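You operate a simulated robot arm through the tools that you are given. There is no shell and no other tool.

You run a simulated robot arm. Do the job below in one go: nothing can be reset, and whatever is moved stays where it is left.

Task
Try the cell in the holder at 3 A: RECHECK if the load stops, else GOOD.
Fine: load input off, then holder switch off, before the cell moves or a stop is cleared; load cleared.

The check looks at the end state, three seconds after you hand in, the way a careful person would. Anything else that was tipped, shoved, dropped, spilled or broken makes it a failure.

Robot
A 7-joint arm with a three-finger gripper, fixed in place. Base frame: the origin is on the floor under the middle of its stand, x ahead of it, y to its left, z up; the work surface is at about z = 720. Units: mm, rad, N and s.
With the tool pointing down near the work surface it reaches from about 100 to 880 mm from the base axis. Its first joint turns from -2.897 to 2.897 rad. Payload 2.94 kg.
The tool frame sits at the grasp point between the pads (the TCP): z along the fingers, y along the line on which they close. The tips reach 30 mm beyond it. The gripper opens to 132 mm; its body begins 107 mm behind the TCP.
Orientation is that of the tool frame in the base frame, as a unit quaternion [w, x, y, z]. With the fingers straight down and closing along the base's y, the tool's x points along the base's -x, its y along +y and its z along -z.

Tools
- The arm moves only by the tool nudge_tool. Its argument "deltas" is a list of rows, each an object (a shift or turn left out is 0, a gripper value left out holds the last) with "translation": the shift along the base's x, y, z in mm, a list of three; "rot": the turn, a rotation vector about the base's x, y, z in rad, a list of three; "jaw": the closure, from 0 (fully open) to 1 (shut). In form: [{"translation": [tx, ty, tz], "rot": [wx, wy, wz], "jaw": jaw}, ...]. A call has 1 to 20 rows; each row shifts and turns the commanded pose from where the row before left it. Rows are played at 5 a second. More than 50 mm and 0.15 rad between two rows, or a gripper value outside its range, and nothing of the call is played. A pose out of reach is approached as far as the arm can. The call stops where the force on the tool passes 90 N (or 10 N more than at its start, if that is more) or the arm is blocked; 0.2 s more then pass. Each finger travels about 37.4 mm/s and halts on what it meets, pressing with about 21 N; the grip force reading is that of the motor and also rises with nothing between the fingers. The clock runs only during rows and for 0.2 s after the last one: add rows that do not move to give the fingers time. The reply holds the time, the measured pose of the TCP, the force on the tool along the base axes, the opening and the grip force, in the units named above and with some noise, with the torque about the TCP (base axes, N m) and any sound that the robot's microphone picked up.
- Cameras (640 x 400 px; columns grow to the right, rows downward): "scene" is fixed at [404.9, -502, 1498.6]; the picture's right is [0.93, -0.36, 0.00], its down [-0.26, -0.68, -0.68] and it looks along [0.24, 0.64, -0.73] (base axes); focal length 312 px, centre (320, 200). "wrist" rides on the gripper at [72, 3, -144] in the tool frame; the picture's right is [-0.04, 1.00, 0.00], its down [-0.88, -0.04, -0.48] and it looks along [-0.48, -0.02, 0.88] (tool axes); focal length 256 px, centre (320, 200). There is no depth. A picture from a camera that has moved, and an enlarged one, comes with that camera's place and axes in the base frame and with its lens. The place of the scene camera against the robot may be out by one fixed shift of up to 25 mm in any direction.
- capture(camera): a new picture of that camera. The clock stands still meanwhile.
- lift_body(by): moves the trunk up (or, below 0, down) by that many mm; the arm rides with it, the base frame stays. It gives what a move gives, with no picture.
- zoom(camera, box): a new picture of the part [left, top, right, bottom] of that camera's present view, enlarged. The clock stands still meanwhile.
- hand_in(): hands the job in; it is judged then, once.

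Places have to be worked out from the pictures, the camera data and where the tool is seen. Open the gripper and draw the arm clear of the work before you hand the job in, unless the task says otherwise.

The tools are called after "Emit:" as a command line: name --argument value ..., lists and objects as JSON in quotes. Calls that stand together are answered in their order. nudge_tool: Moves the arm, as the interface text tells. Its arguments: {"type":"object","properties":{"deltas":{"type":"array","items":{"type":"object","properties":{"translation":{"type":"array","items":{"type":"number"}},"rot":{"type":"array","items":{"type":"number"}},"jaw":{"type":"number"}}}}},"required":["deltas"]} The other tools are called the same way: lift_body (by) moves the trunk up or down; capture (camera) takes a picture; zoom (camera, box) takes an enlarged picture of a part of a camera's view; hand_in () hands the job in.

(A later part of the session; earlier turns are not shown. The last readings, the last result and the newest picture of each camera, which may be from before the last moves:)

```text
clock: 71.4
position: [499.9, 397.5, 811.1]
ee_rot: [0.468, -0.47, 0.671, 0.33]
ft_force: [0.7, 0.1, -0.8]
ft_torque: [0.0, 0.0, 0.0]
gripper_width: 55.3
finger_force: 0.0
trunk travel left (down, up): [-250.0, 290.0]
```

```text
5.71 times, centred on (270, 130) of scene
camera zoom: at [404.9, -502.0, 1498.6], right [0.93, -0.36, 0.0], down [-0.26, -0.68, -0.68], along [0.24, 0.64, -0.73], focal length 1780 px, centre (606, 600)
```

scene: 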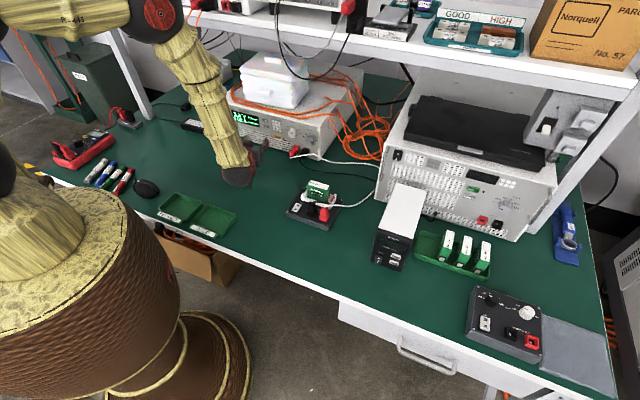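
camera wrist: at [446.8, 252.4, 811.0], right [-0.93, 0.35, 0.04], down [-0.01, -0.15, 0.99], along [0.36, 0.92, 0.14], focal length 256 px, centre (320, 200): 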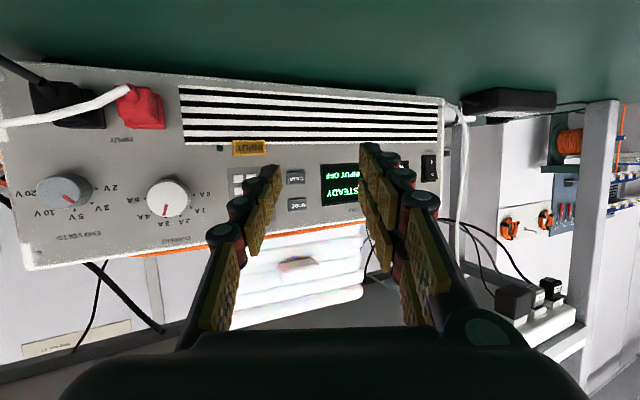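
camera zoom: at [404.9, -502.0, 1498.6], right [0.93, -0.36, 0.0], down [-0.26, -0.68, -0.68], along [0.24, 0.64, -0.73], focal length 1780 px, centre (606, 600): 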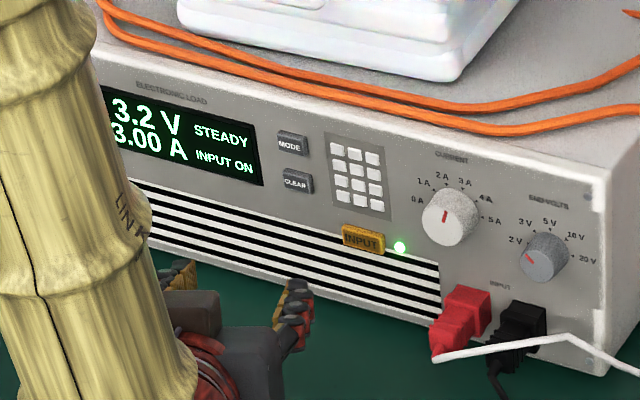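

26 s with no change. One more stretch of waiting before I call it.

Emit:
nudge_tool --deltas '[{}, {}, {}, {}, {}, {}, {}, {}, {}, {}, {}, {}, {}, {}, {}, {}, {}, {}, {}, {}]'

Emit:
nudge_tool --deltas '[{}, {}, {}, {}, {}, {}, {}, {}, {}, {}, {}, {}, {}, {}, {}, {}, {}, {}, {}, {}]'

Emit:
nudge_tool --deltas '[{}, {}, {}, {}, {}, {}, {}, {}, {}, {}, {}, {}, {}, {}, {}, {}, {}, {}, {}, {}]'

Emit:
nudge_tool --deltas '[{}, {}, {}, {}, {}, {}, {}, {}, {}, {}, {}, {}, {}, {}, {}, {}, {}, {}, {}, {}]'

Emit:
zoom --camera "scene" --box '[220, 95, 320, 165]'

```text
clock: 75.6
position: [499.1, 397.0, 812.0]
ee_rot: [0.468, -0.47, 0.672, 0.329]
ft_force: [0.1, 0.6, 0.6]
ft_torque: [-0.01, -0.01, -0.01]
gripper_width: 55.5
finger_force: 0.0
trunk travel left (down, up): [-250.0, 290.0]
```

```text
clock: 79.8
position: [500.3, 398.2, 810.7]
ee_rot: [0.468, -0.47, 0.672, 0.33]
ft_force: [-0.5, 0.0, 0.0]
ft_torque: [0.02, -0.02, 0.02]
gripper_width: 55.6
finger_force: 0.1
trunk travel left (down, up): [-250.0, 290.0]
```

```text
clock: 84.0
position: [500.5, 398.0, 810.7]
ee_rot: [0.468, -0.471, 0.671, 0.33]
ft_force: [-0.3, -0.6, -0.1]
ft_torque: [0.0, 0.02, 0.01]
gripper_width: 55.7
finger_force: 0.1
trunk travel left (down, up): [-250.0, 290.0]
```

```text
clock: 88.2
position: [499.6, 397.6, 810.5]
ee_rot: [0.467, -0.471, 0.671, 0.33]
ft_force: [-0.1, 0.5, 0.0]
ft_torque: [0.02, -0.01, 0.0]
gripper_width: 55.7
finger_force: 0.0
trunk travel left (down, up): [-250.0, 290.0]
```

```text
5.71 times, centred on (270, 130) of scene
camera zoom: at [404.9, -502.0, 1498.6], right [0.93, -0.36, 0.0], down [-0.26, -0.68, -0.68], along [0.24, 0.64, -0.73], focal length 1780 px, centre (606, 600)
```

zoom: 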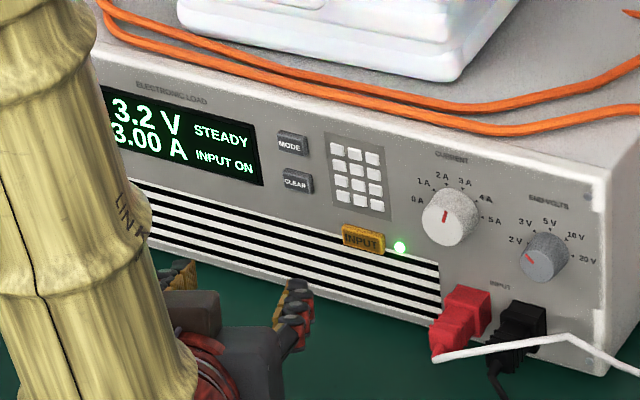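

43 s without a stop at a steady 3.2 V / 3.00 A: the cell is GOOD. Now I press INPUT again to switch the load input off, retracing the same path.

Emit:
nudge_tool --deltas '[{"translation": [20, 20, -10]}, {"translation": [20, 20, -5]}, {"translation": [6, 6, 0]}, {"translation": [2, 2, 0]}, {"translation": [1, 1, 0]}, {"translation": [1, 1, 0]}]'

Emit:
zoom --camera "scene" --box '[220, 95, 320, 165]'

```text
clock: 89.6
position: [550.3, 448.0, 794.8]
ee_rot: [0.468, -0.469, 0.672, 0.329]
ft_force: [-1.5, -1.6, -0.6]
ft_torque: [-0.05, 0.05, -0.07]
gripper_width: 55.3
finger_force: 0.1
trunk travel left (down, up): [-250.0, 290.0]
heard: click
```

```text
5.71 times, centred on (270, 130) of scene
camera zoom: at [404.9, -502.0, 1498.6], right [0.93, -0.36, 0.0], down [-0.26, -0.68, -0.68], along [0.24, 0.64, -0.73], focal length 1780 px, centre (606, 600)
```

zoom: 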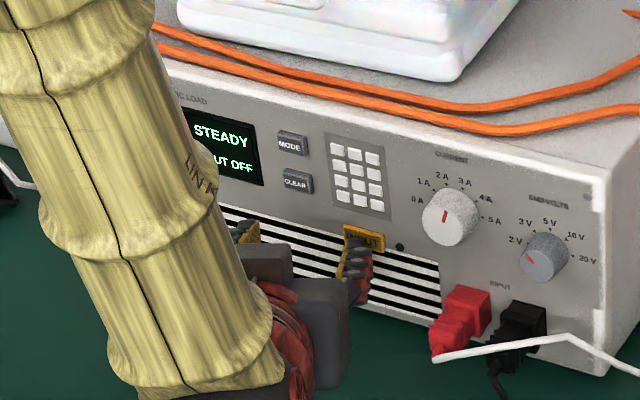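

INPUT OFF and the LED is dark. I back away, close the fingers, and travel to the holder; for the rocker's "O" end (close to the cell slot) I use a shallow 30° pitch so the upper fingers stay clear of the slot wall.

Emit:
nudge_tool --deltas '[{"translation": [-10, -10, 0]}, {"translation": [-20, -20, 5]}, {"translation": [-20, -20, 10]}, {}]'

Emit:
zoom --camera "scene" --box '[220, 95, 320, 165]'

Emit:
nudge_tool --deltas '[{"translation": [2.4, -16.9, 6], "rot": [0, 0, -0.109], "jaw": 1.0}, {"translation": [2.4, -16.9, 6], "rot": [0, 0, -0.109]}, {"translation": [2.4, -16.9, 6], "rot": [0, 0, -0.109]}, {"translation": [2.4, -16.9, 6], "rot": [0, 0, -0.109]}, {"translation": [2.4, -16.9, 5], "rot": [-0.0617, 0.0617, 0]}, {"translation": [2.4, -16.9, 0], "rot": [-0.0617, 0.0617, 0]}, {"translation": [2.4, -16.9, 0], "rot": [0.0874, 0.0874, -0.0714]}, {"translation": [2.4, -16.9, 0], "rot": [0.0874, 0.0874, -0.0714]}, {"translation": [2.4, -16.9, 0], "rot": [0.0874, 0.0874, -0.0714]}, {"translation": [2.4, -16.9, 0], "rot": [0.0874, 0.0874, -0.0714]}, {"translation": [2.4, -16.9, 0], "rot": [0.0874, 0.0874, -0.0714]}, {"translation": [2.4, -16.9, 0], "rot": [0.0874, 0.0874, -0.0714]}, {"translation": [2.4, -16.9, 0], "rot": [0.0874, 0.0874, -0.0714]}, {"translation": [2.4, -16.9, 0], "rot": [0.0874, 0.0874, -0.0714]}, {"translation": [2.4, -16.9, 0], "rot": [0.0874, 0.0874, -0.0714]}, {"translation": [2.4, -16.9, 0], "rot": [0.0874, 0.0874, -0.0714]}, {"translation": [2.4, -16.9, 0], "rot": [0.0874, 0.0874, -0.0714]}, {}]'

Emit:
capture --camera "wrist"

Emit:
capture --camera "scene"

```text
clock: 90.6
position: [500.1, 396.5, 811.8]
ee_rot: [0.468, -0.47, 0.672, 0.329]
ft_force: [0.0, 0.2, -0.3]
ft_torque: [-0.01, 0.03, 0.01]
gripper_width: 55.5
finger_force: 0.0
trunk travel left (down, up): [-250.0, 290.0]
```

```text
5.71 times, centred on (270, 130) of scene
camera zoom: at [404.9, -502.0, 1498.6], right [0.93, -0.36, 0.0], down [-0.26, -0.68, -0.68], along [0.24, 0.64, -0.73], focal length 1780 px, centre (606, 600)
```

zoom: 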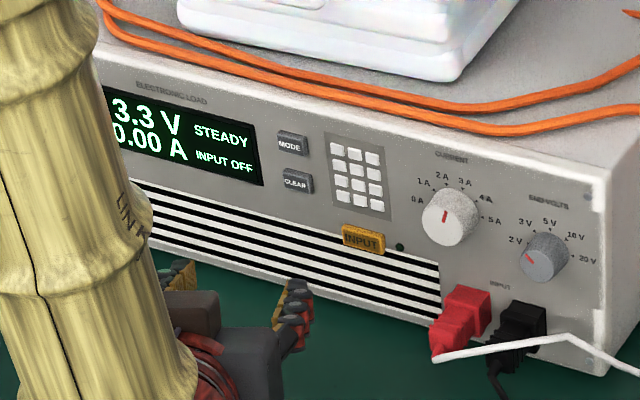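

```text
clock: 94.4
position: [541.3, 110.1, 839.4]
ee_rot: [0.188, 0.332, 0.8, 0.464]
ft_force: [0.3, 0.2, 0.4]
ft_torque: [0.0, -0.01, -0.02]
gripper_width: 0.1
finger_force: 21.1
trunk travel left (down, up): [-250.0, 290.0]
```

```text
taken
camera wrist: at [403.8, 72.9, 913.8], right [0.39, 0.32, 0.87], down [0.32, -0.93, 0.2], along [0.87, 0.2, -0.46], focal length 256 px, centre (320, 200)
```

wrist: 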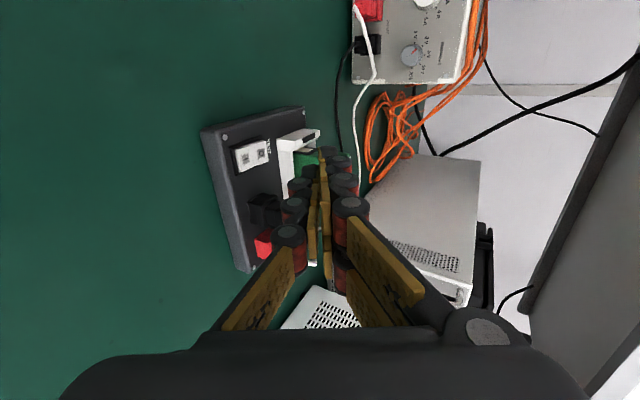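

```text
taken
```

scene: 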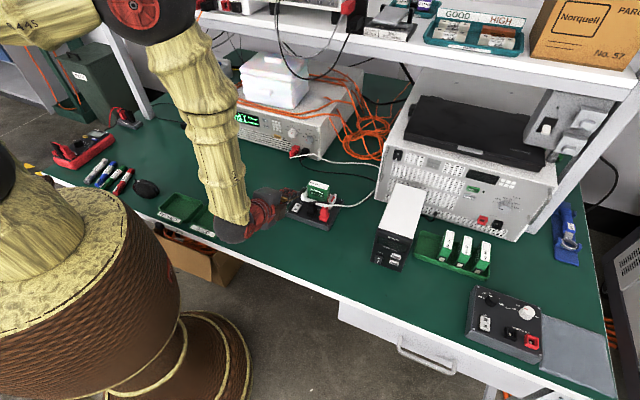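

The display confirms INPUT OFF, 3.3 V with the holder still on. I zoom on the rocker from this pose to aim at the "O" end.

Emit:
zoom --camera "wrist" --box '[190, 90, 350, 210]'

Emit:
zoom --camera "scene" --box '[270, 170, 350, 230]'

```text
3.33 times, centred on (270, 150) of wrist
camera zoom: at [403.8, 72.9, 913.8], right [0.39, 0.32, 0.87], down [0.32, -0.93, 0.2], along [0.87, 0.2, -0.46], focal length 853 px, centre (487, 367)
```

zoom: 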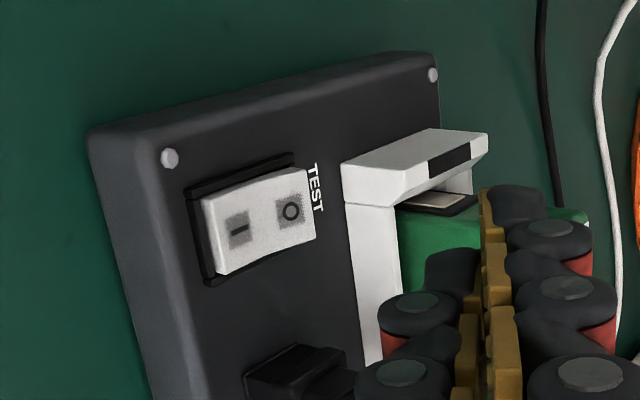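

```text
6.67 times, centred on (310, 200) of scene
camera zoom: at [404.9, -502.0, 1498.6], right [0.93, -0.36, 0.0], down [-0.26, -0.68, -0.68], along [0.24, 0.64, -0.73], focal length 2077 px, centre (387, 200)
```

zoom: 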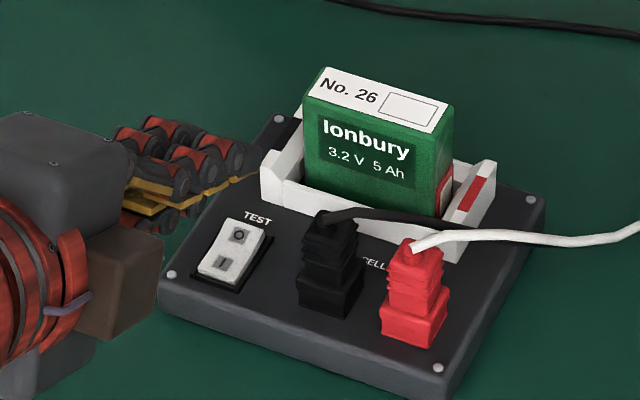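

The "O" end is raised, at about n≈508, u≈307, z≈751. I descend to ~20 mm above it with the clamped fingers and check from the scene camera.

Emit:
nudge_tool --deltas '[{"translation": [6.5, 6.5, -14.7]}, {"translation": [6.5, 6.5, -14.7]}, {"translation": [6.4, 6.4, -14.7]}, {}]'

Emit:
zoom --camera "wrist" --box '[230, 70, 390, 190]'

Emit:
zoom --camera "scene" --box '[275, 180, 335, 225]'

```text
clock: 95.4
position: [560.2, 129.4, 796.0]
ee_rot: [0.19, 0.332, 0.799, 0.464]
ft_force: [-0.4, -0.8, -0.3]
ft_torque: [-0.02, 0.02, 0.01]
gripper_width: 0.0
finger_force: 21.0
trunk travel left (down, up): [-250.0, 290.0]
```

```text
3.33 times, centred on (310, 130) of wrist
camera zoom: at [423.8, 92.4, 869.7], right [0.38, 0.32, 0.87], down [0.32, -0.93, 0.2], along [0.87, 0.2, -0.46], focal length 853 px, centre (353, 433)
```

zoom: 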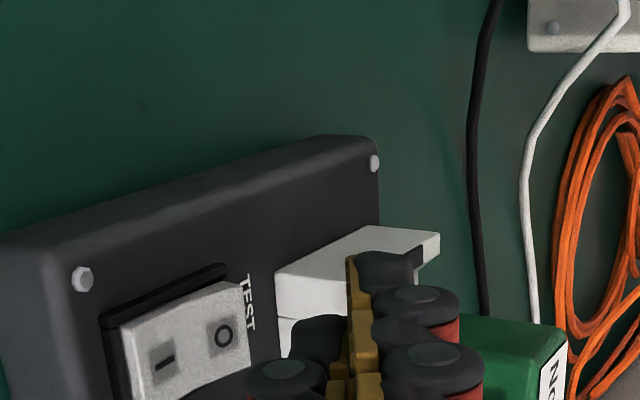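

```text
8.89 times, centred on (305, 202) of scene
camera zoom: at [404.9, -502.0, 1498.6], right [0.93, -0.36, 0.0], down [-0.26, -0.68, -0.68], along [0.24, 0.64, -0.73], focal length 2769 px, centre (453, 178)
```

zoom: 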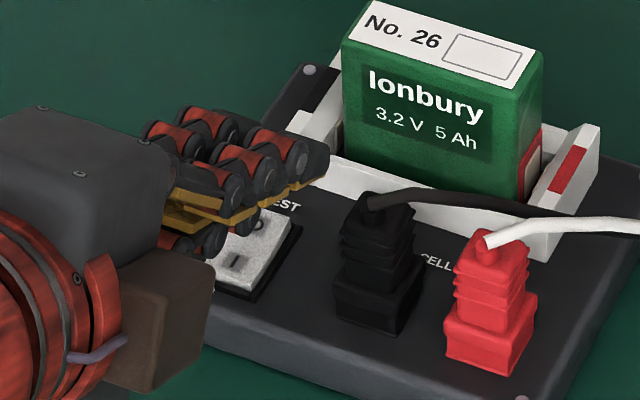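

Projection matches (O predicted exactly where seen). I descend the last ~18 mm to just above the "O" end and check clearances again.

Emit:
nudge_tool --deltas '[{"translation": [0, 0, -6]}, {"translation": [0, 0, -6]}, {"translation": [0, 0, -5]}, {}]'

Emit:
zoom --camera "wrist" --box '[230, 70, 390, 190]'

Emit:
zoom --camera "scene" --box '[280, 185, 330, 222]'

```text
clock: 96.4
position: [560.2, 129.8, 778.2]
ee_rot: [0.191, 0.331, 0.8, 0.463]
ft_force: [-0.7, 0.0, -0.3]
ft_torque: [-0.02, 0.0, 0.01]
gripper_width: 0.0
finger_force: 21.1
trunk travel left (down, up): [-250.0, 290.0]
```

```text
3.33 times, centred on (310, 130) of wrist
camera zoom: at [423.4, 92.7, 852.9], right [0.38, 0.32, 0.87], down [0.32, -0.93, 0.2], along [0.87, 0.2, -0.46], focal length 853 px, centre (353, 433)
```

zoom: 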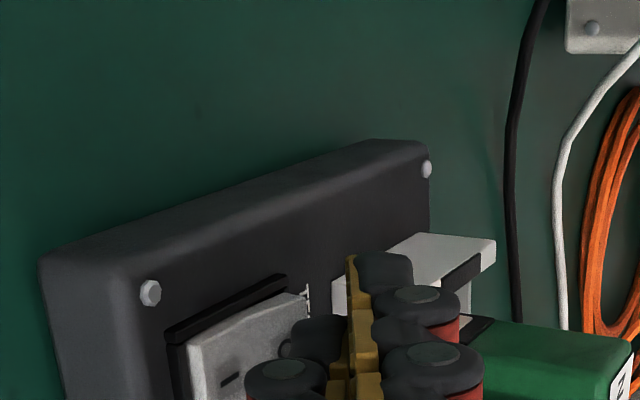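

```text
10.81 times, centred on (305, 204) of scene
camera zoom: at [404.9, -502.0, 1498.6], right [0.93, -0.36, 0.0], down [-0.26, -0.68, -0.68], along [0.24, 0.64, -0.73], focal length 3368 px, centre (482, 162)
```

zoom: 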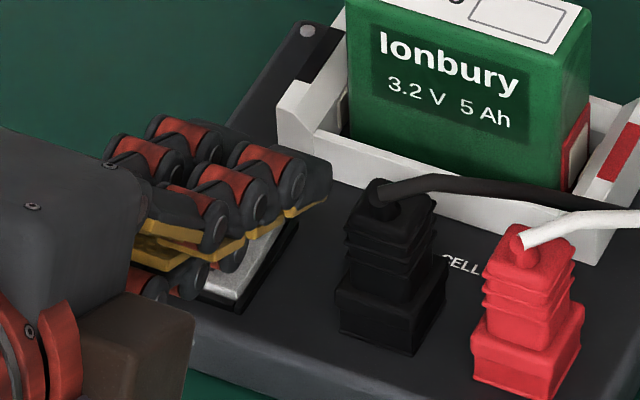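

Clear of the slot, no force yet. I press down in 1.5 mm steps.

Emit:
nudge_tool --deltas '[{"translation": [0, 0, -1.5]}, {"translation": [0, 0, -1.5]}, {"translation": [0, 0, -1.5]}, {}]'

Emit:
zoom --camera "wrist" --box '[230, 70, 390, 190]'

Emit:
zoom --camera "scene" --box '[215, 95, 295, 155]'

```text
clock: 97.4
position: [560.8, 128.8, 775.5]
ee_rot: [0.19, 0.331, 0.8, 0.463]
ft_force: [-0.4, -0.1, 1.0]
ft_torque: [0.03, -0.01, 0.02]
gripper_width: 0.0
finger_force: 20.9
trunk travel left (down, up): [-250.0, 290.0]
```

```text
3.33 times, centred on (310, 130) of wrist
camera zoom: at [423.0, 92.5, 848.4], right [0.38, 0.32, 0.87], down [0.32, -0.93, 0.2], along [0.87, 0.2, -0.46], focal length 853 px, centre (353, 433)
```

zoom: 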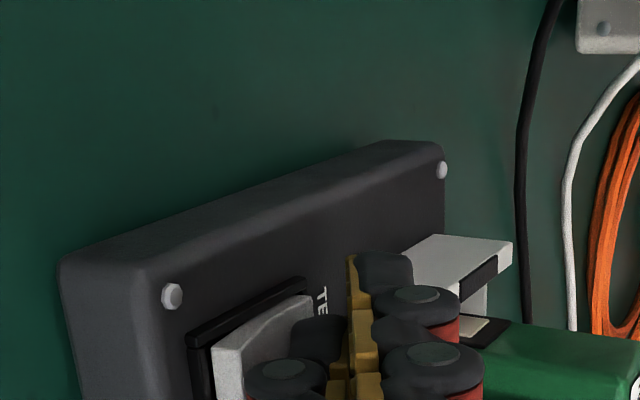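

```text
6.67 times, centred on (255, 125) of scene
camera zoom: at [404.9, -502.0, 1498.6], right [0.93, -0.36, 0.0], down [-0.26, -0.68, -0.68], along [0.24, 0.64, -0.73], focal length 2077 px, centre (753, 700)
```

zoom: 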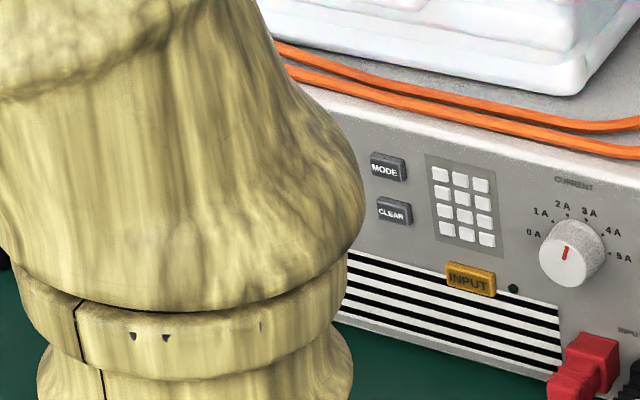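

The "I" end looks raised now, suggesting it flipped; I press 1.5 mm more, then lift off to check rocker and display.

Emit:
nudge_tool --deltas '[{"translation": [0, 0, -1.5]}, {}]'

Emit:
nudge_tool --deltas '[{"translation": [0, 0, 10]}, {"translation": [-7, -7, 20]}, {"translation": [-14, -14, 20]}, {"translation": [-20, -20, 20]}, {"translation": [-20, -20, 20]}, {}]'

Emit:
zoom --camera "scene" --box '[270, 170, 350, 230]'

Emit:
capture --camera "scene"

Emit:
capture --camera "wrist"

```text
clock: 98.0
position: [561.8, 129.5, 773.9]
ee_rot: [0.19, 0.33, 0.8, 0.463]
ft_force: [-1.5, 1.5, 12.7]
ft_torque: [0.15, -0.06, 0.04]
gripper_width: 0.3
finger_force: 20.6
trunk travel left (down, up): [-250.0, 290.0]
```

```text
clock: 99.4
position: [498.3, 66.6, 863.0]
ee_rot: [0.191, 0.331, 0.8, 0.463]
ft_force: [-0.4, -0.4, -0.5]
ft_torque: [0.0, 0.0, -0.01]
gripper_width: 0.2
finger_force: 20.9
trunk travel left (down, up): [-250.0, 290.0]
```

```text
6.67 times, centred on (310, 200) of scene
camera zoom: at [404.9, -502.0, 1498.6], right [0.93, -0.36, 0.0], down [-0.26, -0.68, -0.68], along [0.24, 0.64, -0.73], focal length 2077 px, centre (387, 200)
```

zoom: 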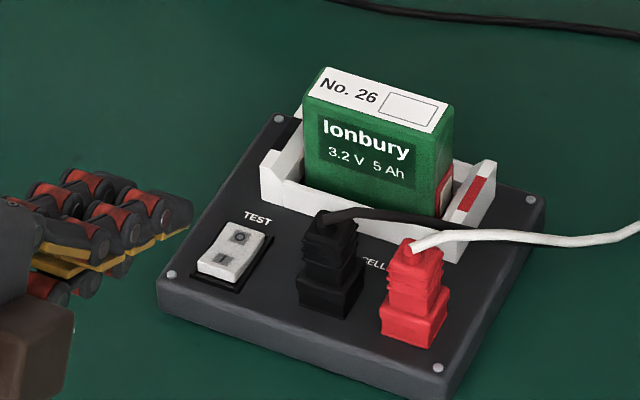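

```text
taken
```

scene: 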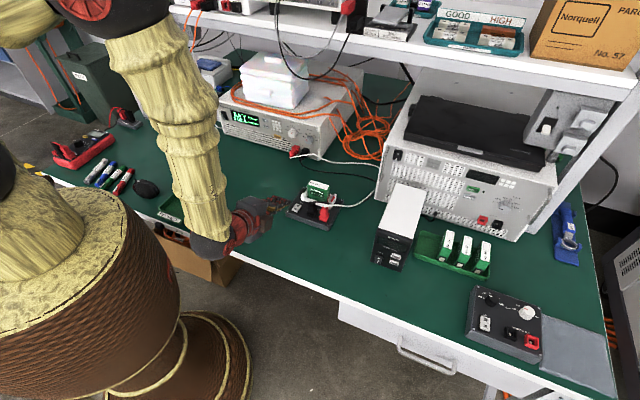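

```text
taken
camera wrist: at [360.9, 30.3, 937.9], right [0.38, 0.32, 0.87], down [0.32, -0.93, 0.2], along [0.87, 0.2, -0.46], focal length 256 px, centre (320, 200)
```

wrist: 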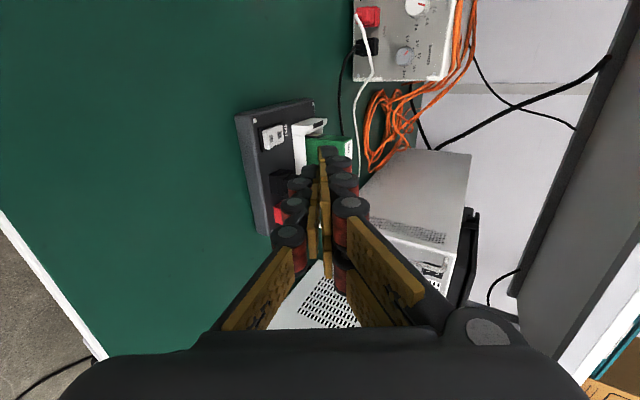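

The rocker's "I" end is up again. I check the display for the voltage.

Emit:
zoom --camera "scene" --box '[215, 95, 295, 155]'

Emit:
zoom --camera "wrist" --box '[230, 90, 360, 190]'

Emit:
zoom --camera "scene" --box '[300, 170, 350, 215]'

```text
6.67 times, centred on (255, 125) of scene
camera zoom: at [404.9, -502.0, 1498.6], right [0.93, -0.36, 0.0], down [-0.26, -0.68, -0.68], along [0.24, 0.64, -0.73], focal length 2077 px, centre (753, 700)
```

zoom: 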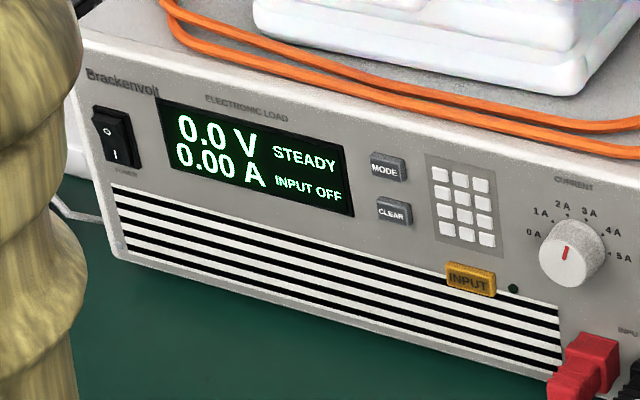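

```text
4.00 times, centred on (295, 140) of wrist
camera zoom: at [360.9, 30.3, 937.9], right [0.38, 0.32, 0.87], down [0.32, -0.93, 0.2], along [0.87, 0.2, -0.46], focal length 1024 px, centre (420, 440)
```

zoom: 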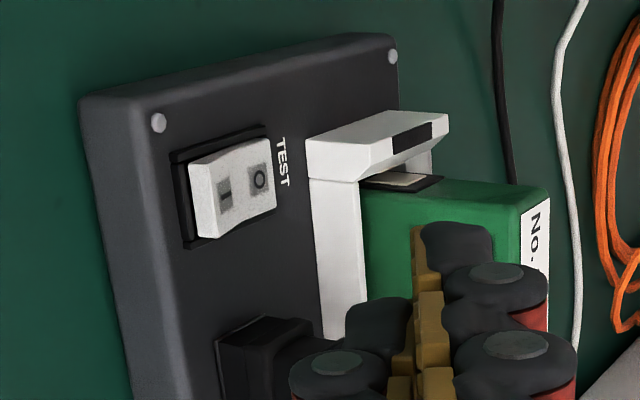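

```text
8.89 times, centred on (325, 192) of scene
camera zoom: at [404.9, -502.0, 1498.6], right [0.93, -0.36, 0.0], down [-0.26, -0.68, -0.68], along [0.24, 0.64, -0.73], focal length 2769 px, centre (276, 267)
```

zoom: 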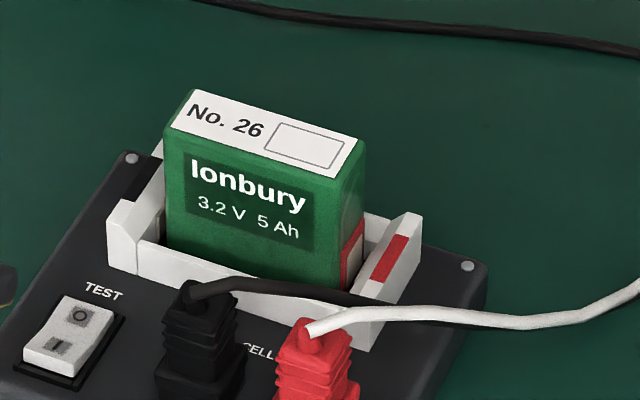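

Display: 0.0 V, 0.00 A, INPUT OFF, no stop shown, so the load is clear and the holder is off — in the right order. Now I pitch the tool straight down above the cell (single finger on the plug side) and look at it.

Emit:
nudge_tool --deltas '[{"translation": [18.7, 10.3, 10], "rot": [-0.0926, 0.0926, 0], "jaw": 0.66}, {"translation": [18.7, 10.3, 10], "rot": [-0.0926, 0.0926, 0]}, {"translation": [18.7, 10.3, 10], "rot": [-0.0926, 0.0926, 0]}, {"translation": [18.7, 10.3, 10], "rot": [-0.0926, 0.0926, 0]}, {"translation": [18.7, 10.3, 7], "rot": [-0.0926, 0.0926, 0]}, {"translation": [18.7, 10.3, 0], "rot": [-0.0926, 0.0926, 0]}, {"translation": [18.7, 10.3, 0], "rot": [-0.0926, 0.0926, 0]}, {"translation": [18.7, 10.3, 0], "rot": [-0.0926, 0.0926, 0]}, {}]'

Emit:
capture --camera "wrist"

Emit:
zoom --camera "wrist" --box '[200, 60, 440, 220]'

Emit:
zoom --camera "scene" --box '[250, 130, 370, 230]'

```text
clock: 101.4
position: [636.6, 111.0, 915.2]
ee_rot: [0.14, 0.379, 0.9, 0.163]
ft_force: [1.0, -0.2, 0.7]
ft_torque: [0.0, -0.01, 0.0]
gripper_width: 44.9
finger_force: 0.1
out of reach, approached as far as the arm can: row 6, 7, 8
trunk travel left (down, up): [-250.0, 290.0]
```

```text
taken
camera wrist: at [538.1, 138.4, 1037.8], right [0.66, 0.63, 0.41], down [0.39, -0.75, 0.53], along [0.64, -0.2, -0.74], focal length 256 px, centre (320, 200)
```

wrist: 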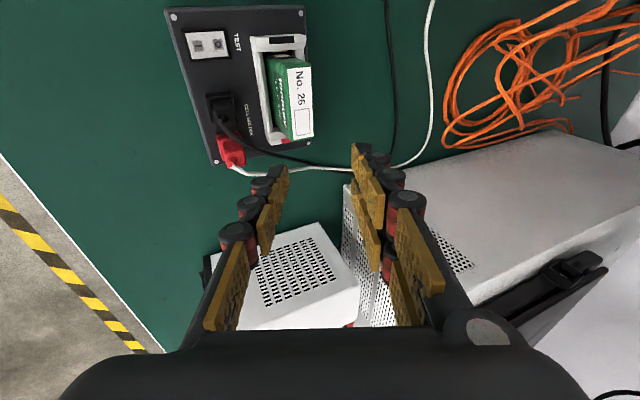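

```text
2.50 times, centred on (320, 140) of wrist
camera zoom: at [538.1, 138.4, 1037.8], right [0.66, 0.63, 0.41], down [0.39, -0.75, 0.53], along [0.64, -0.2, -0.74], focal length 640 px, centre (320, 350)
```

zoom: 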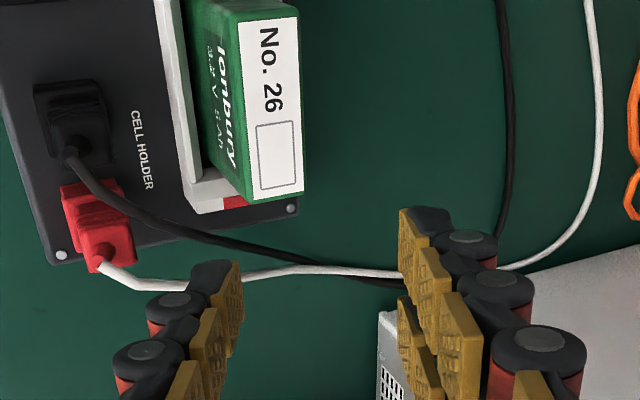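

```text
4.00 times, centred on (310, 180) of scene
camera zoom: at [404.9, -502.0, 1498.6], right [0.93, -0.36, 0.0], down [-0.26, -0.68, -0.68], along [0.24, 0.64, -0.73], focal length 1246 px, centre (360, 280)
```

zoom: 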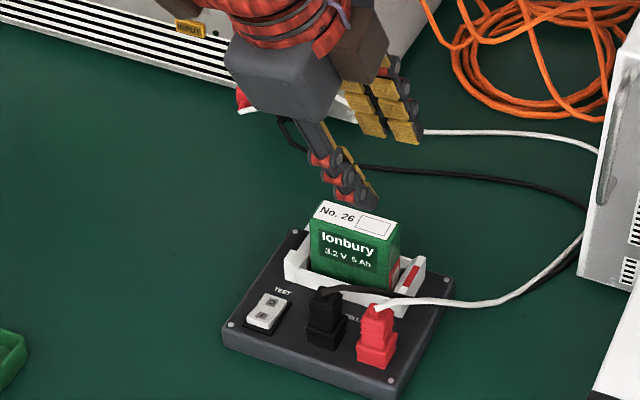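

The arm could not pitch fully down along that path (joint limit), so the tool stopped tilted, well above everything. I retrace, unroll the wrist, and approach the straight-down pose the other way round.

Emit:
nudge_tool --deltas '[{"translation": [-18.7, -10.3, 5], "rot": [0.0926, -0.0926, 0]}, {"translation": [-18.7, -10.3, 5], "rot": [0.0926, -0.0926, 0]}, {"translation": [-18.7, -10.3, 5], "rot": [0.0926, -0.0926, 0]}, {"translation": [-18.7, -10.3, 0], "rot": [0.0926, -0.0926, 0]}, {"translation": [-18.7, -10.3, 0], "rot": [0.0926, -0.0926, 0]}, {"translation": [-18.7, -10.3, 0], "rot": [0.0926, -0.0926, 0]}, {"translation": [-18.7, -10.3, 0], "rot": [0.0926, -0.0926, 0]}, {"translation": [-18.7, -10.3, 0], "rot": [0.0926, -0.0926, 0]}, {"translation": [-4.4, 8.5, 4.5], "rot": [-0.0874, -0.0874, 0.0714]}, {"translation": [-4.4, 8.5, 4.5], "rot": [-0.0874, -0.0874, 0.0714]}, {"translation": [-4.4, 8.5, 4.5], "rot": [-0.0874, -0.0874, 0.0714]}, {"translation": [-4.4, 8.5, 4.5], "rot": [-0.0874, -0.0874, 0.0714]}, {"translation": [-4.4, 8.5, 4.5], "rot": [-0.0874, -0.0874, 0.0714]}, {"translation": [-4.4, 8.5, 4.5], "rot": [-0.0874, -0.0874, 0.0714]}, {"translation": [-4.4, 8.5, 4.5], "rot": [-0.0874, -0.0874, 0.0714]}, {"translation": [-4.4, 8.5, 4.5], "rot": [-0.0874, -0.0874, 0.0714]}, {"translation": [-4.4, 8.5, 4.5], "rot": [-0.0874, -0.0874, 0.0714]}, {"translation": [-4.4, 8.5, 4.5], "rot": [-0.0874, -0.0874, 0.0714]}, {"translation": [-4.4, 8.5, 4.5], "rot": [-0.0874, -0.0874, 0.0714]}, {}]'

Emit:
capture --camera "scene"

```text
clock: 105.6
position: [439.1, 134.5, 979.2]
ee_rot: [0.438, -0.388, 0.745, 0.321]
ft_force: [-0.3, -0.3, -0.3]
ft_torque: [0.02, -0.04, 0.0]
gripper_width: 45.0
finger_force: 0.1
trunk travel left (down, up): [-250.0, 290.0]
```

```text
taken
```

scene: 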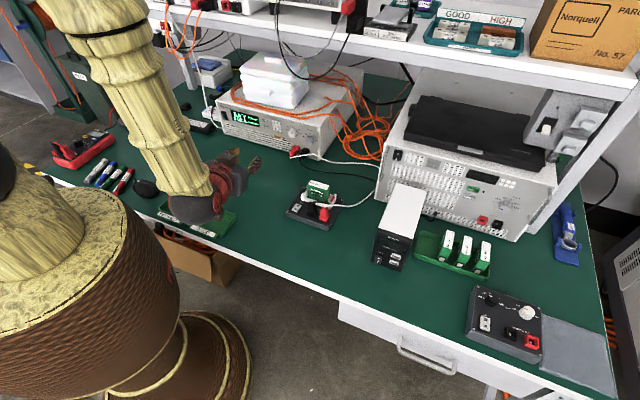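

The commanded orientation got clamped along the way; from the measured pose I compute the rotation back to the straight-down start orientation, then yaw −45° to align the closing direction with the cell's thickness.

Emit:
nudge_tool --deltas '[{"translation": [1, 3, 2], "rot": [-0.0703, 0.096, -0.0849]}, {"translation": [1, 3, 2], "rot": [-0.0703, 0.096, -0.0849]}, {"translation": [1, 3, 2], "rot": [-0.0703, 0.096, -0.0849]}, {"translation": [1, 3, 2], "rot": [-0.0703, 0.096, -0.0849]}, {"translation": [1, 3, 2], "rot": [-0.0703, 0.096, -0.0849]}, {"translation": [1, 3, 2], "rot": [-0.0703, 0.096, -0.0849]}, {"translation": [1, 3, 2], "rot": [-0.0703, 0.096, -0.0849]}, {"translation": [1, 3, 2], "rot": [-0.0703, 0.096, -0.0849]}, {"translation": [1, 3, 2], "rot": [-0.0703, 0.096, -0.0849]}, {"translation": [1, 3, 2], "rot": [-0.0703, 0.096, -0.0849]}, {}, {"rot": [0, 0, -0.131]}, {"rot": [0, 0, -0.131]}, {"rot": [0, 0, -0.131]}, {"rot": [0, 0, -0.131]}, {"rot": [0, 0, -0.131]}, {"rot": [0, 0, -0.131]}, {}]'

Emit:
capture --camera "scene"

Emit:
capture --camera "wrist"

```text
clock: 109.4
position: [411.5, -178.1, 996.7]
ee_rot: [0.097, 0.304, 0.947, 0.028]
ft_force: [-0.3, -0.8, 0.1]
ft_torque: [0.05, -0.02, -0.01]
gripper_width: 44.9
finger_force: 0.1
out of reach, approached as far as the arm can: row 9, 10, 12, 13, 14, 15, 16, 17
trunk travel left (down, up): [-250.0, 290.0]
```

```text
taken
```

scene: 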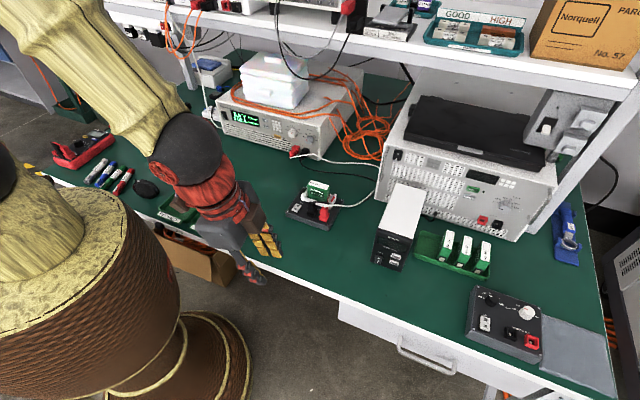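

```text
taken
camera wrist: at [326.9, -132.4, 1125.1], right [0.6, 0.79, 0.12], down [0.58, -0.54, 0.61], along [0.54, -0.3, -0.78], focal length 256 px, centre (320, 200)
```

wrist: 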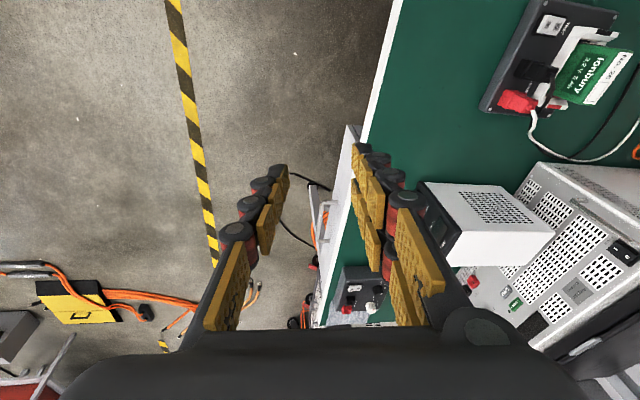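

The arm is in an awkward joint branch (the TCP drifted to y≈−178, still high and clear). I move it back in free space toward its starting position, keeping this orientation, to see whether the joints unwind.

Emit:
nudge_tool --deltas '[{"translation": [5, 45, 5]}, {"translation": [5, 45, 5]}, {"translation": [5, 45, 5]}, {"translation": [5, 45, 5]}, {"translation": [5, 45, 5]}, {"translation": [5, 45, 5]}, {"translation": [5, 45, 5]}, {}]'

Emit:
capture --camera "scene"

```text
clock: 111.2
position: [322.1, -133.8, 1027.9]
ee_rot: [0.099, 0.309, 0.945, 0.029]
ft_force: [0.2, 0.4, 0.7]
ft_torque: [0.03, -0.02, 0.02]
gripper_width: 44.9
finger_force: 0.0
out of reach, approached as far as the arm can: row 1, 2, 3, 4, 5, 6, 7
trunk travel left (down, up): [-250.0, 290.0]
```

```text
taken
```

scene: 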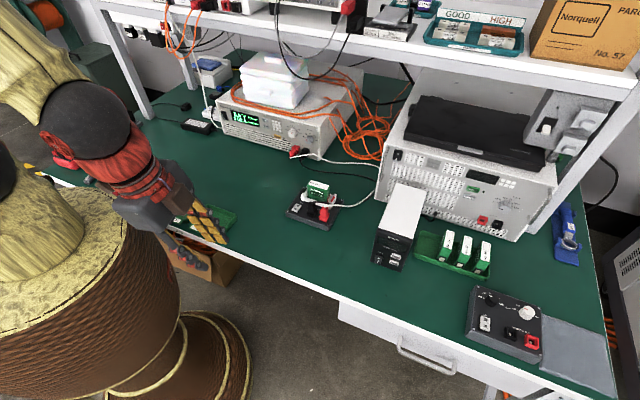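

The arm seems to be in a flipped wrist branch (it bent past straight while pointing at the panel). I try to unwind it by swinging the tool sideways: first to a pose pointing left (+y, 40° down), in free air at z≈1000.

Emit:
nudge_tool --deltas '[{"translation": [7, 32, -3], "rot": [0.0979, -0.0106, 0.0826]}, {"translation": [7, 32, -3], "rot": [0.0979, -0.0106, 0.0826]}, {"translation": [7, 32, -3], "rot": [0.0979, -0.0106, 0.0826]}, {"translation": [7, 32, -3], "rot": [0.0979, -0.0106, 0.0826]}, {"translation": [7, 32, -3], "rot": [0.0979, -0.0106, 0.0826]}, {"translation": [7, 32, -3], "rot": [0.0979, -0.0106, 0.0826]}, {"translation": [7, 32, -3], "rot": [0.0979, -0.0106, 0.0826]}, {"translation": [7, 32, -3], "rot": [0.0979, -0.0106, 0.0826]}, {}]'

Emit:
capture --camera "scene"

```text
clock: 113.2
position: [378.1, 124.0, 1005.3]
ee_rot: [-0.001, 0.009, 0.908, 0.419]
ft_force: [0.2, -0.4, -0.1]
ft_torque: [-0.01, -0.01, 0.03]
gripper_width: 45.0
finger_force: 0.0
trunk travel left (down, up): [-250.0, 290.0]
```

```text
taken
```

scene: 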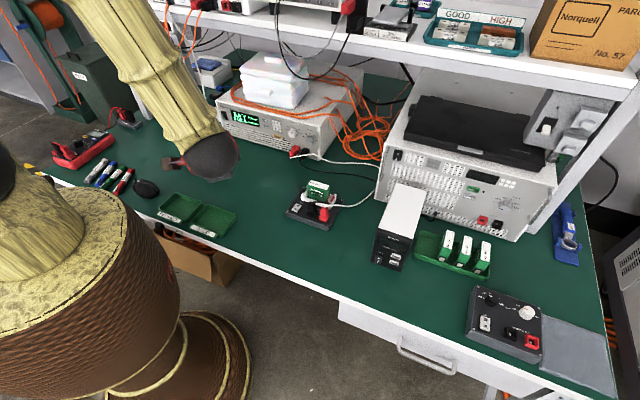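

That pose was reached exactly. Now I swing the tool down to vertical from this side.

Emit:
nudge_tool --deltas '[{"translation": [5, 4, 2], "rot": [-0.1247, 0, 0]}, {"translation": [5, 4, 2], "rot": [-0.1247, 0, 0]}, {"translation": [5, 4, 2], "rot": [-0.1247, 0, 0]}, {"translation": [5, 4, 2], "rot": [-0.1247, 0, 0]}, {"translation": [5, 4, 2], "rot": [-0.1247, 0, 0]}, {"translation": [5, 4, 2], "rot": [-0.1247, 0, 0]}, {"translation": [5, 4, 2], "rot": [-0.1247, 0, 0]}, {}]'

Emit:
capture --camera "scene"

```text
clock: 115.0
position: [402.8, 144.7, 1015.2]
ee_rot: [0.002, 0.009, 0.993, 0.12]
ft_force: [-0.6, 0.6, 1.0]
ft_torque: [0.02, 0.0, 0.01]
gripper_width: 44.7
finger_force: 0.0
out of reach, approached as far as the arm can: row 6, 7
trunk travel left (down, up): [-250.0, 290.0]
```

```text
taken
```

scene: 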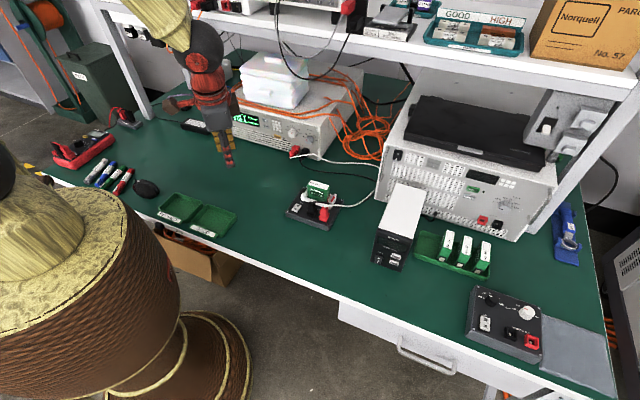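

Close: only ~14° of tilt remained when it hit a limit, and the arm looks similar to its starting posture. I zoom to compare the wrist with the first picture.

Emit:
zoom --camera "scene" --box '[120, 0, 320, 180]'

Emit:
capture --camera "wrist"

```text
2.22 times, centred on (220, 90) of scene
camera zoom: at [404.9, -502.0, 1498.6], right [0.93, -0.36, 0.0], down [-0.26, -0.68, -0.68], along [0.24, 0.64, -0.73], focal length 692 px, centre (542, 444)
```

zoom: 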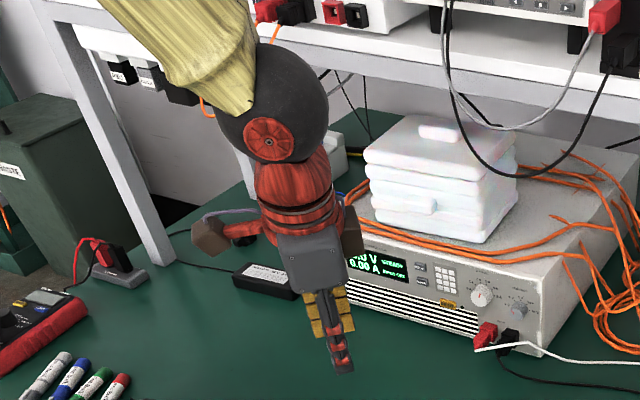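

```text
taken
camera wrist: at [331.6, 113.3, 1154.2], right [0.06, 0.97, 0.24], down [0.88, -0.17, 0.45], along [0.48, 0.18, -0.86], focal length 256 px, centre (320, 200)
```

wrist: 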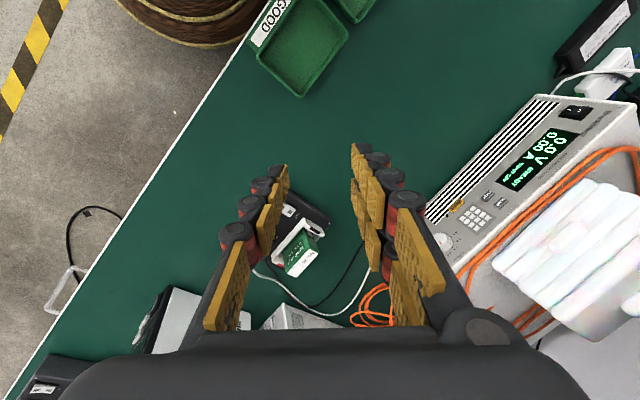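

The posture looks nearly identical to the start. I test which joint is limiting: yaw a bit the other way (+22°), then try the last tilt again.

Emit:
nudge_tool --deltas '[{"rot": [0, 0, 0.131]}, {"rot": [0, 0, 0.131]}, {"rot": [0, 0, 0.131]}, {"rot": [-0.12, 0, 0]}, {"rot": [-0.12, 0, 0]}, {}]'

```text
clock: 116.4
position: [403.1, 143.6, 1015.0]
ee_rot: [-0.027, -0.185, 0.978, 0.088]
ft_force: [0.9, 0.3, 0.3]
ft_torque: [0.0, -0.01, 0.0]
gripper_width: 45.0
finger_force: 0.1
out of reach, approached as far as the arm can: row 4, 5
trunk travel left (down, up): [-250.0, 290.0]
```

Yaw is free but the last tilt is still blocked. I probe small tilts in other directions to find the free way.

Emit:
nudge_tool --deltas '[{"rot": [0, 0.12, 0]}, {"rot": [0, -0.12, 0]}, {"rot": [0, -0.12, 0]}, {"rot": [0, -0.12, 0]}, {"rot": [0, -0.12, 0]}, {"rot": [-0.12, 0, 0]}, {"rot": [-0.12, 0, 0]}, {}]'

```text
clock: 118.2
position: [404.3, 142.9, 1014.7]
ee_rot: [0.148, -0.197, 0.968, 0.054]
ft_force: [0.0, -0.3, -0.4]
ft_torque: [-0.01, 0.0, -0.02]
gripper_width: 44.9
finger_force: 0.0
out of reach, approached as far as the arm can: row 6, 7
trunk travel left (down, up): [-250.0, 290.0]
```

The blocked direction is purely sideways (≈14° short of plumb), which fits a forearm-twist joint wound to its stop. I unwind it by going back via the left-pointing pose to a pose pointing straight ahead in the arm's own plane (heading 45° at (318, 318)), from which pitching down should cross cleanly.

Emit:
nudge_tool --deltas '[{"translation": [-3.7, -2.7, -1.3], "rot": [0.1064, 0.0642, -0.0342]}, {"translation": [-3.7, -2.7, -1.3], "rot": [0.1064, 0.0642, -0.0342]}, {"translation": [-3.7, -2.7, -1.3], "rot": [0.1064, 0.0642, -0.0342]}, {"translation": [-3.7, -2.7, -1.3], "rot": [0.1064, 0.0642, -0.0342]}, {"translation": [-3.7, -2.7, -1.3], "rot": [0.1064, 0.0642, -0.0342]}, {"translation": [-3.7, -2.7, -1.3], "rot": [0.1064, 0.0642, -0.0342]}, {"translation": [-3.7, -2.7, -1.3], "rot": [0.1064, 0.0642, -0.0342]}, {"translation": [-6, 19.4, -1.6], "rot": [-0.0261, -0.1325, 0.013]}, {"translation": [-6, 19.4, -1.6], "rot": [-0.0261, -0.1325, 0.013]}, {"translation": [-6, 19.4, -1.6], "rot": [-0.0261, -0.1325, 0.013]}, {"translation": [-6, 19.4, -1.6], "rot": [-0.0261, -0.1325, 0.013]}, {"translation": [-6, 19.4, -1.6], "rot": [-0.0261, -0.1325, 0.013]}, {"translation": [-6, 19.4, -1.6], "rot": [-0.0261, -0.1325, 0.013]}, {"translation": [-6, 19.4, -1.6], "rot": [-0.0261, -0.1325, 0.013]}, {"translation": [-6, 19.4, -1.6], "rot": [-0.0261, -0.1325, 0.013]}, {"translation": [-6, 19.4, -1.6], "rot": [-0.0261, -0.1325, 0.013]}, {"translation": [-6, 19.4, -1.6], "rot": [-0.0261, -0.1325, 0.013]}, {}]'

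Emit:
capture --camera "scene"

```text
clock: 122.0
position: [318.1, 318.7, 988.7]
ee_rot: [0.53, -0.314, 0.757, 0.219]
ft_force: [0.4, -0.1, 0.0]
ft_torque: [0.01, -0.02, 0.0]
gripper_width: 44.7
finger_force: 0.1
trunk travel left (down, up): [-250.0, 290.0]
```

```text
taken
```

scene: 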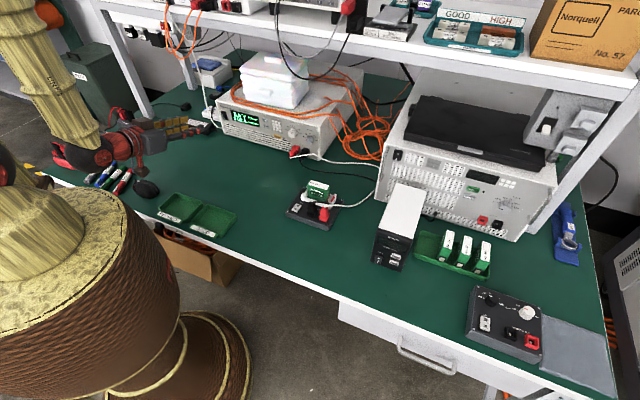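

Reached exactly. Now I pitch straight down in the arm's own plane.

Emit:
nudge_tool --deltas '[{"rot": [-0.0864, 0.0864, 0]}, {"rot": [-0.0864, 0.0864, 0]}, {"rot": [-0.0864, 0.0864, 0]}, {"rot": [-0.0864, 0.0864, 0]}, {"rot": [-0.0864, 0.0864, 0]}, {"rot": [-0.0864, 0.0864, 0]}, {"rot": [-0.0864, 0.0864, 0]}, {"rot": [-0.0864, 0.0864, 0]}, {"rot": [-0.0864, 0.0864, 0]}, {"rot": [-0.0864, 0.0864, 0]}, {}]'

Emit:
capture --camera "scene"

```text
clock: 124.4
position: [318.4, 318.3, 989.3]
ee_rot: [-0.001, -0.382, 0.924, 0.0]
ft_force: [-0.5, -1.0, -0.4]
ft_torque: [0.01, 0.04, 0.02]
gripper_width: 45.0
finger_force: 0.1
out of reach, approached as far as the arm can: row 8
trunk travel left (down, up): [-250.0, 290.0]
```

```text
taken
```

scene: 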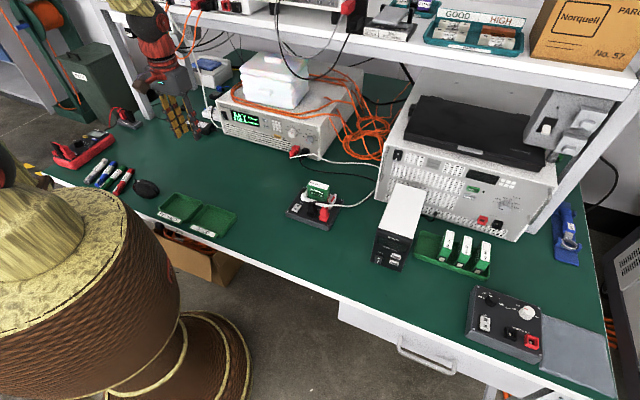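

The tool is now exactly plumb again (wrist unwound). I yaw −90° so the fingers close across the cell's thickness, while moving over the cell at a safe height.

Emit:
nudge_tool --deltas '[{"translation": [27.5, -14.2, -2], "rot": [0, 0, -0.1309]}, {"translation": [27.5, -14.2, -2], "rot": [0, 0, -0.1309]}, {"translation": [27.5, -14.2, -2], "rot": [0, 0, -0.1309]}, {"translation": [27.5, -14.2, -2], "rot": [0, 0, -0.1309]}, {"translation": [27.5, -14.2, -2], "rot": [0, 0, -0.1309]}, {"translation": [27.5, -14.2, -2], "rot": [0, 0, -0.1309]}, {"translation": [27.5, -14.2, -2], "rot": [0, 0, -0.1309]}, {"translation": [27.5, -14.2, -2], "rot": [0, 0, -0.1309]}, {"translation": [27.5, -14.2, -2], "rot": [0, 0, -0.1309]}, {"translation": [27.5, -14.2, -2], "rot": [0, 0, -0.1309]}, {"translation": [27.5, -14.2, -2], "rot": [0, 0, -0.1309]}, {"translation": [27.5, -14.2, -2], "rot": [0, 0, -0.1309]}, {}]'

Emit:
capture --camera "wrist"

Emit:
capture --camera "scene"

```text
clock: 127.2
position: [649.8, 148.8, 964.9]
ee_rot: [0.001, 0.383, 0.924, 0.0]
ft_force: [0.2, 0.6, -0.2]
ft_torque: [0.02, 0.01, 0.01]
gripper_width: 44.8
finger_force: 0.1
trunk travel left (down, up): [-250.0, 290.0]
```

```text
taken
camera wrist: at [600.5, 201.7, 1108.4], right [0.74, 0.68, 0.0], down [0.59, -0.65, 0.48], along [0.32, -0.35, -0.88], focal length 256 px, centre (320, 200)
```

wrist: 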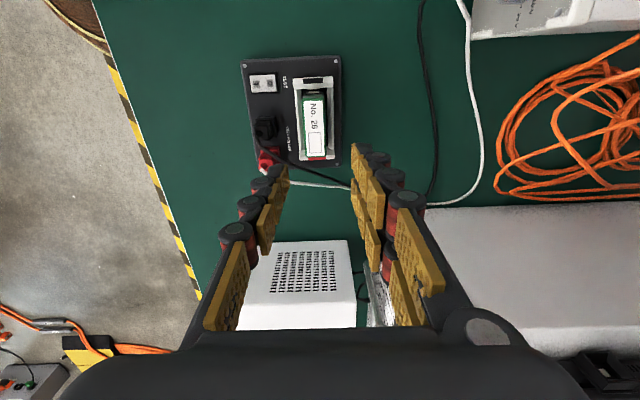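

```text
taken
```

scene: 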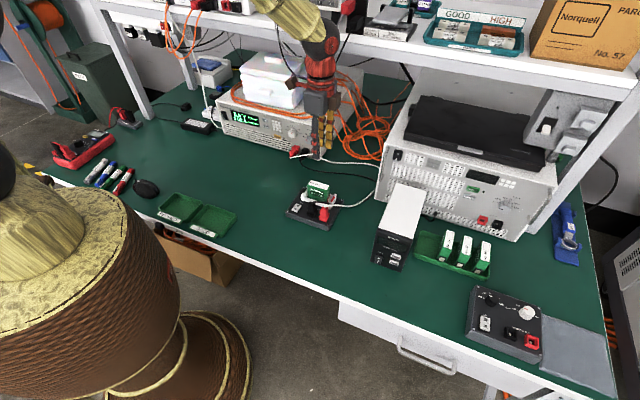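

Plumb and aligned above the cell. I zoom to locate the cell, slot and wires precisely.

Emit:
zoom --camera "wrist" --box '[230, 50, 370, 200]'

Emit:
zoom --camera "wrist" --box '[285, 70, 345, 170]'

```text
2.67 times, centred on (300, 125) of wrist
camera zoom: at [600.5, 201.7, 1108.4], right [0.74, 0.68, 0.0], down [0.59, -0.65, 0.48], along [0.32, -0.35, -0.88], focal length 683 px, centre (373, 400)
```

zoom: 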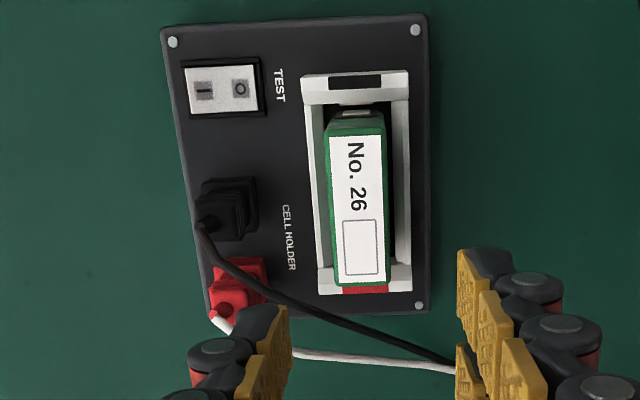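

```text
4.00 times, centred on (315, 120) of wrist
camera zoom: at [600.5, 201.7, 1108.4], right [0.74, 0.68, 0.0], down [0.59, -0.65, 0.48], along [0.32, -0.35, -0.88], focal length 1024 px, centre (340, 520)
```

zoom: 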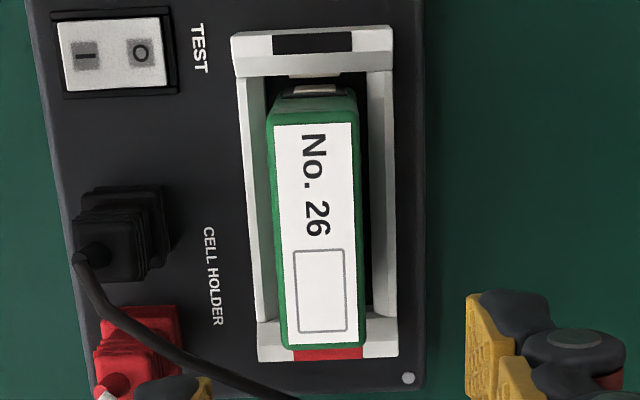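

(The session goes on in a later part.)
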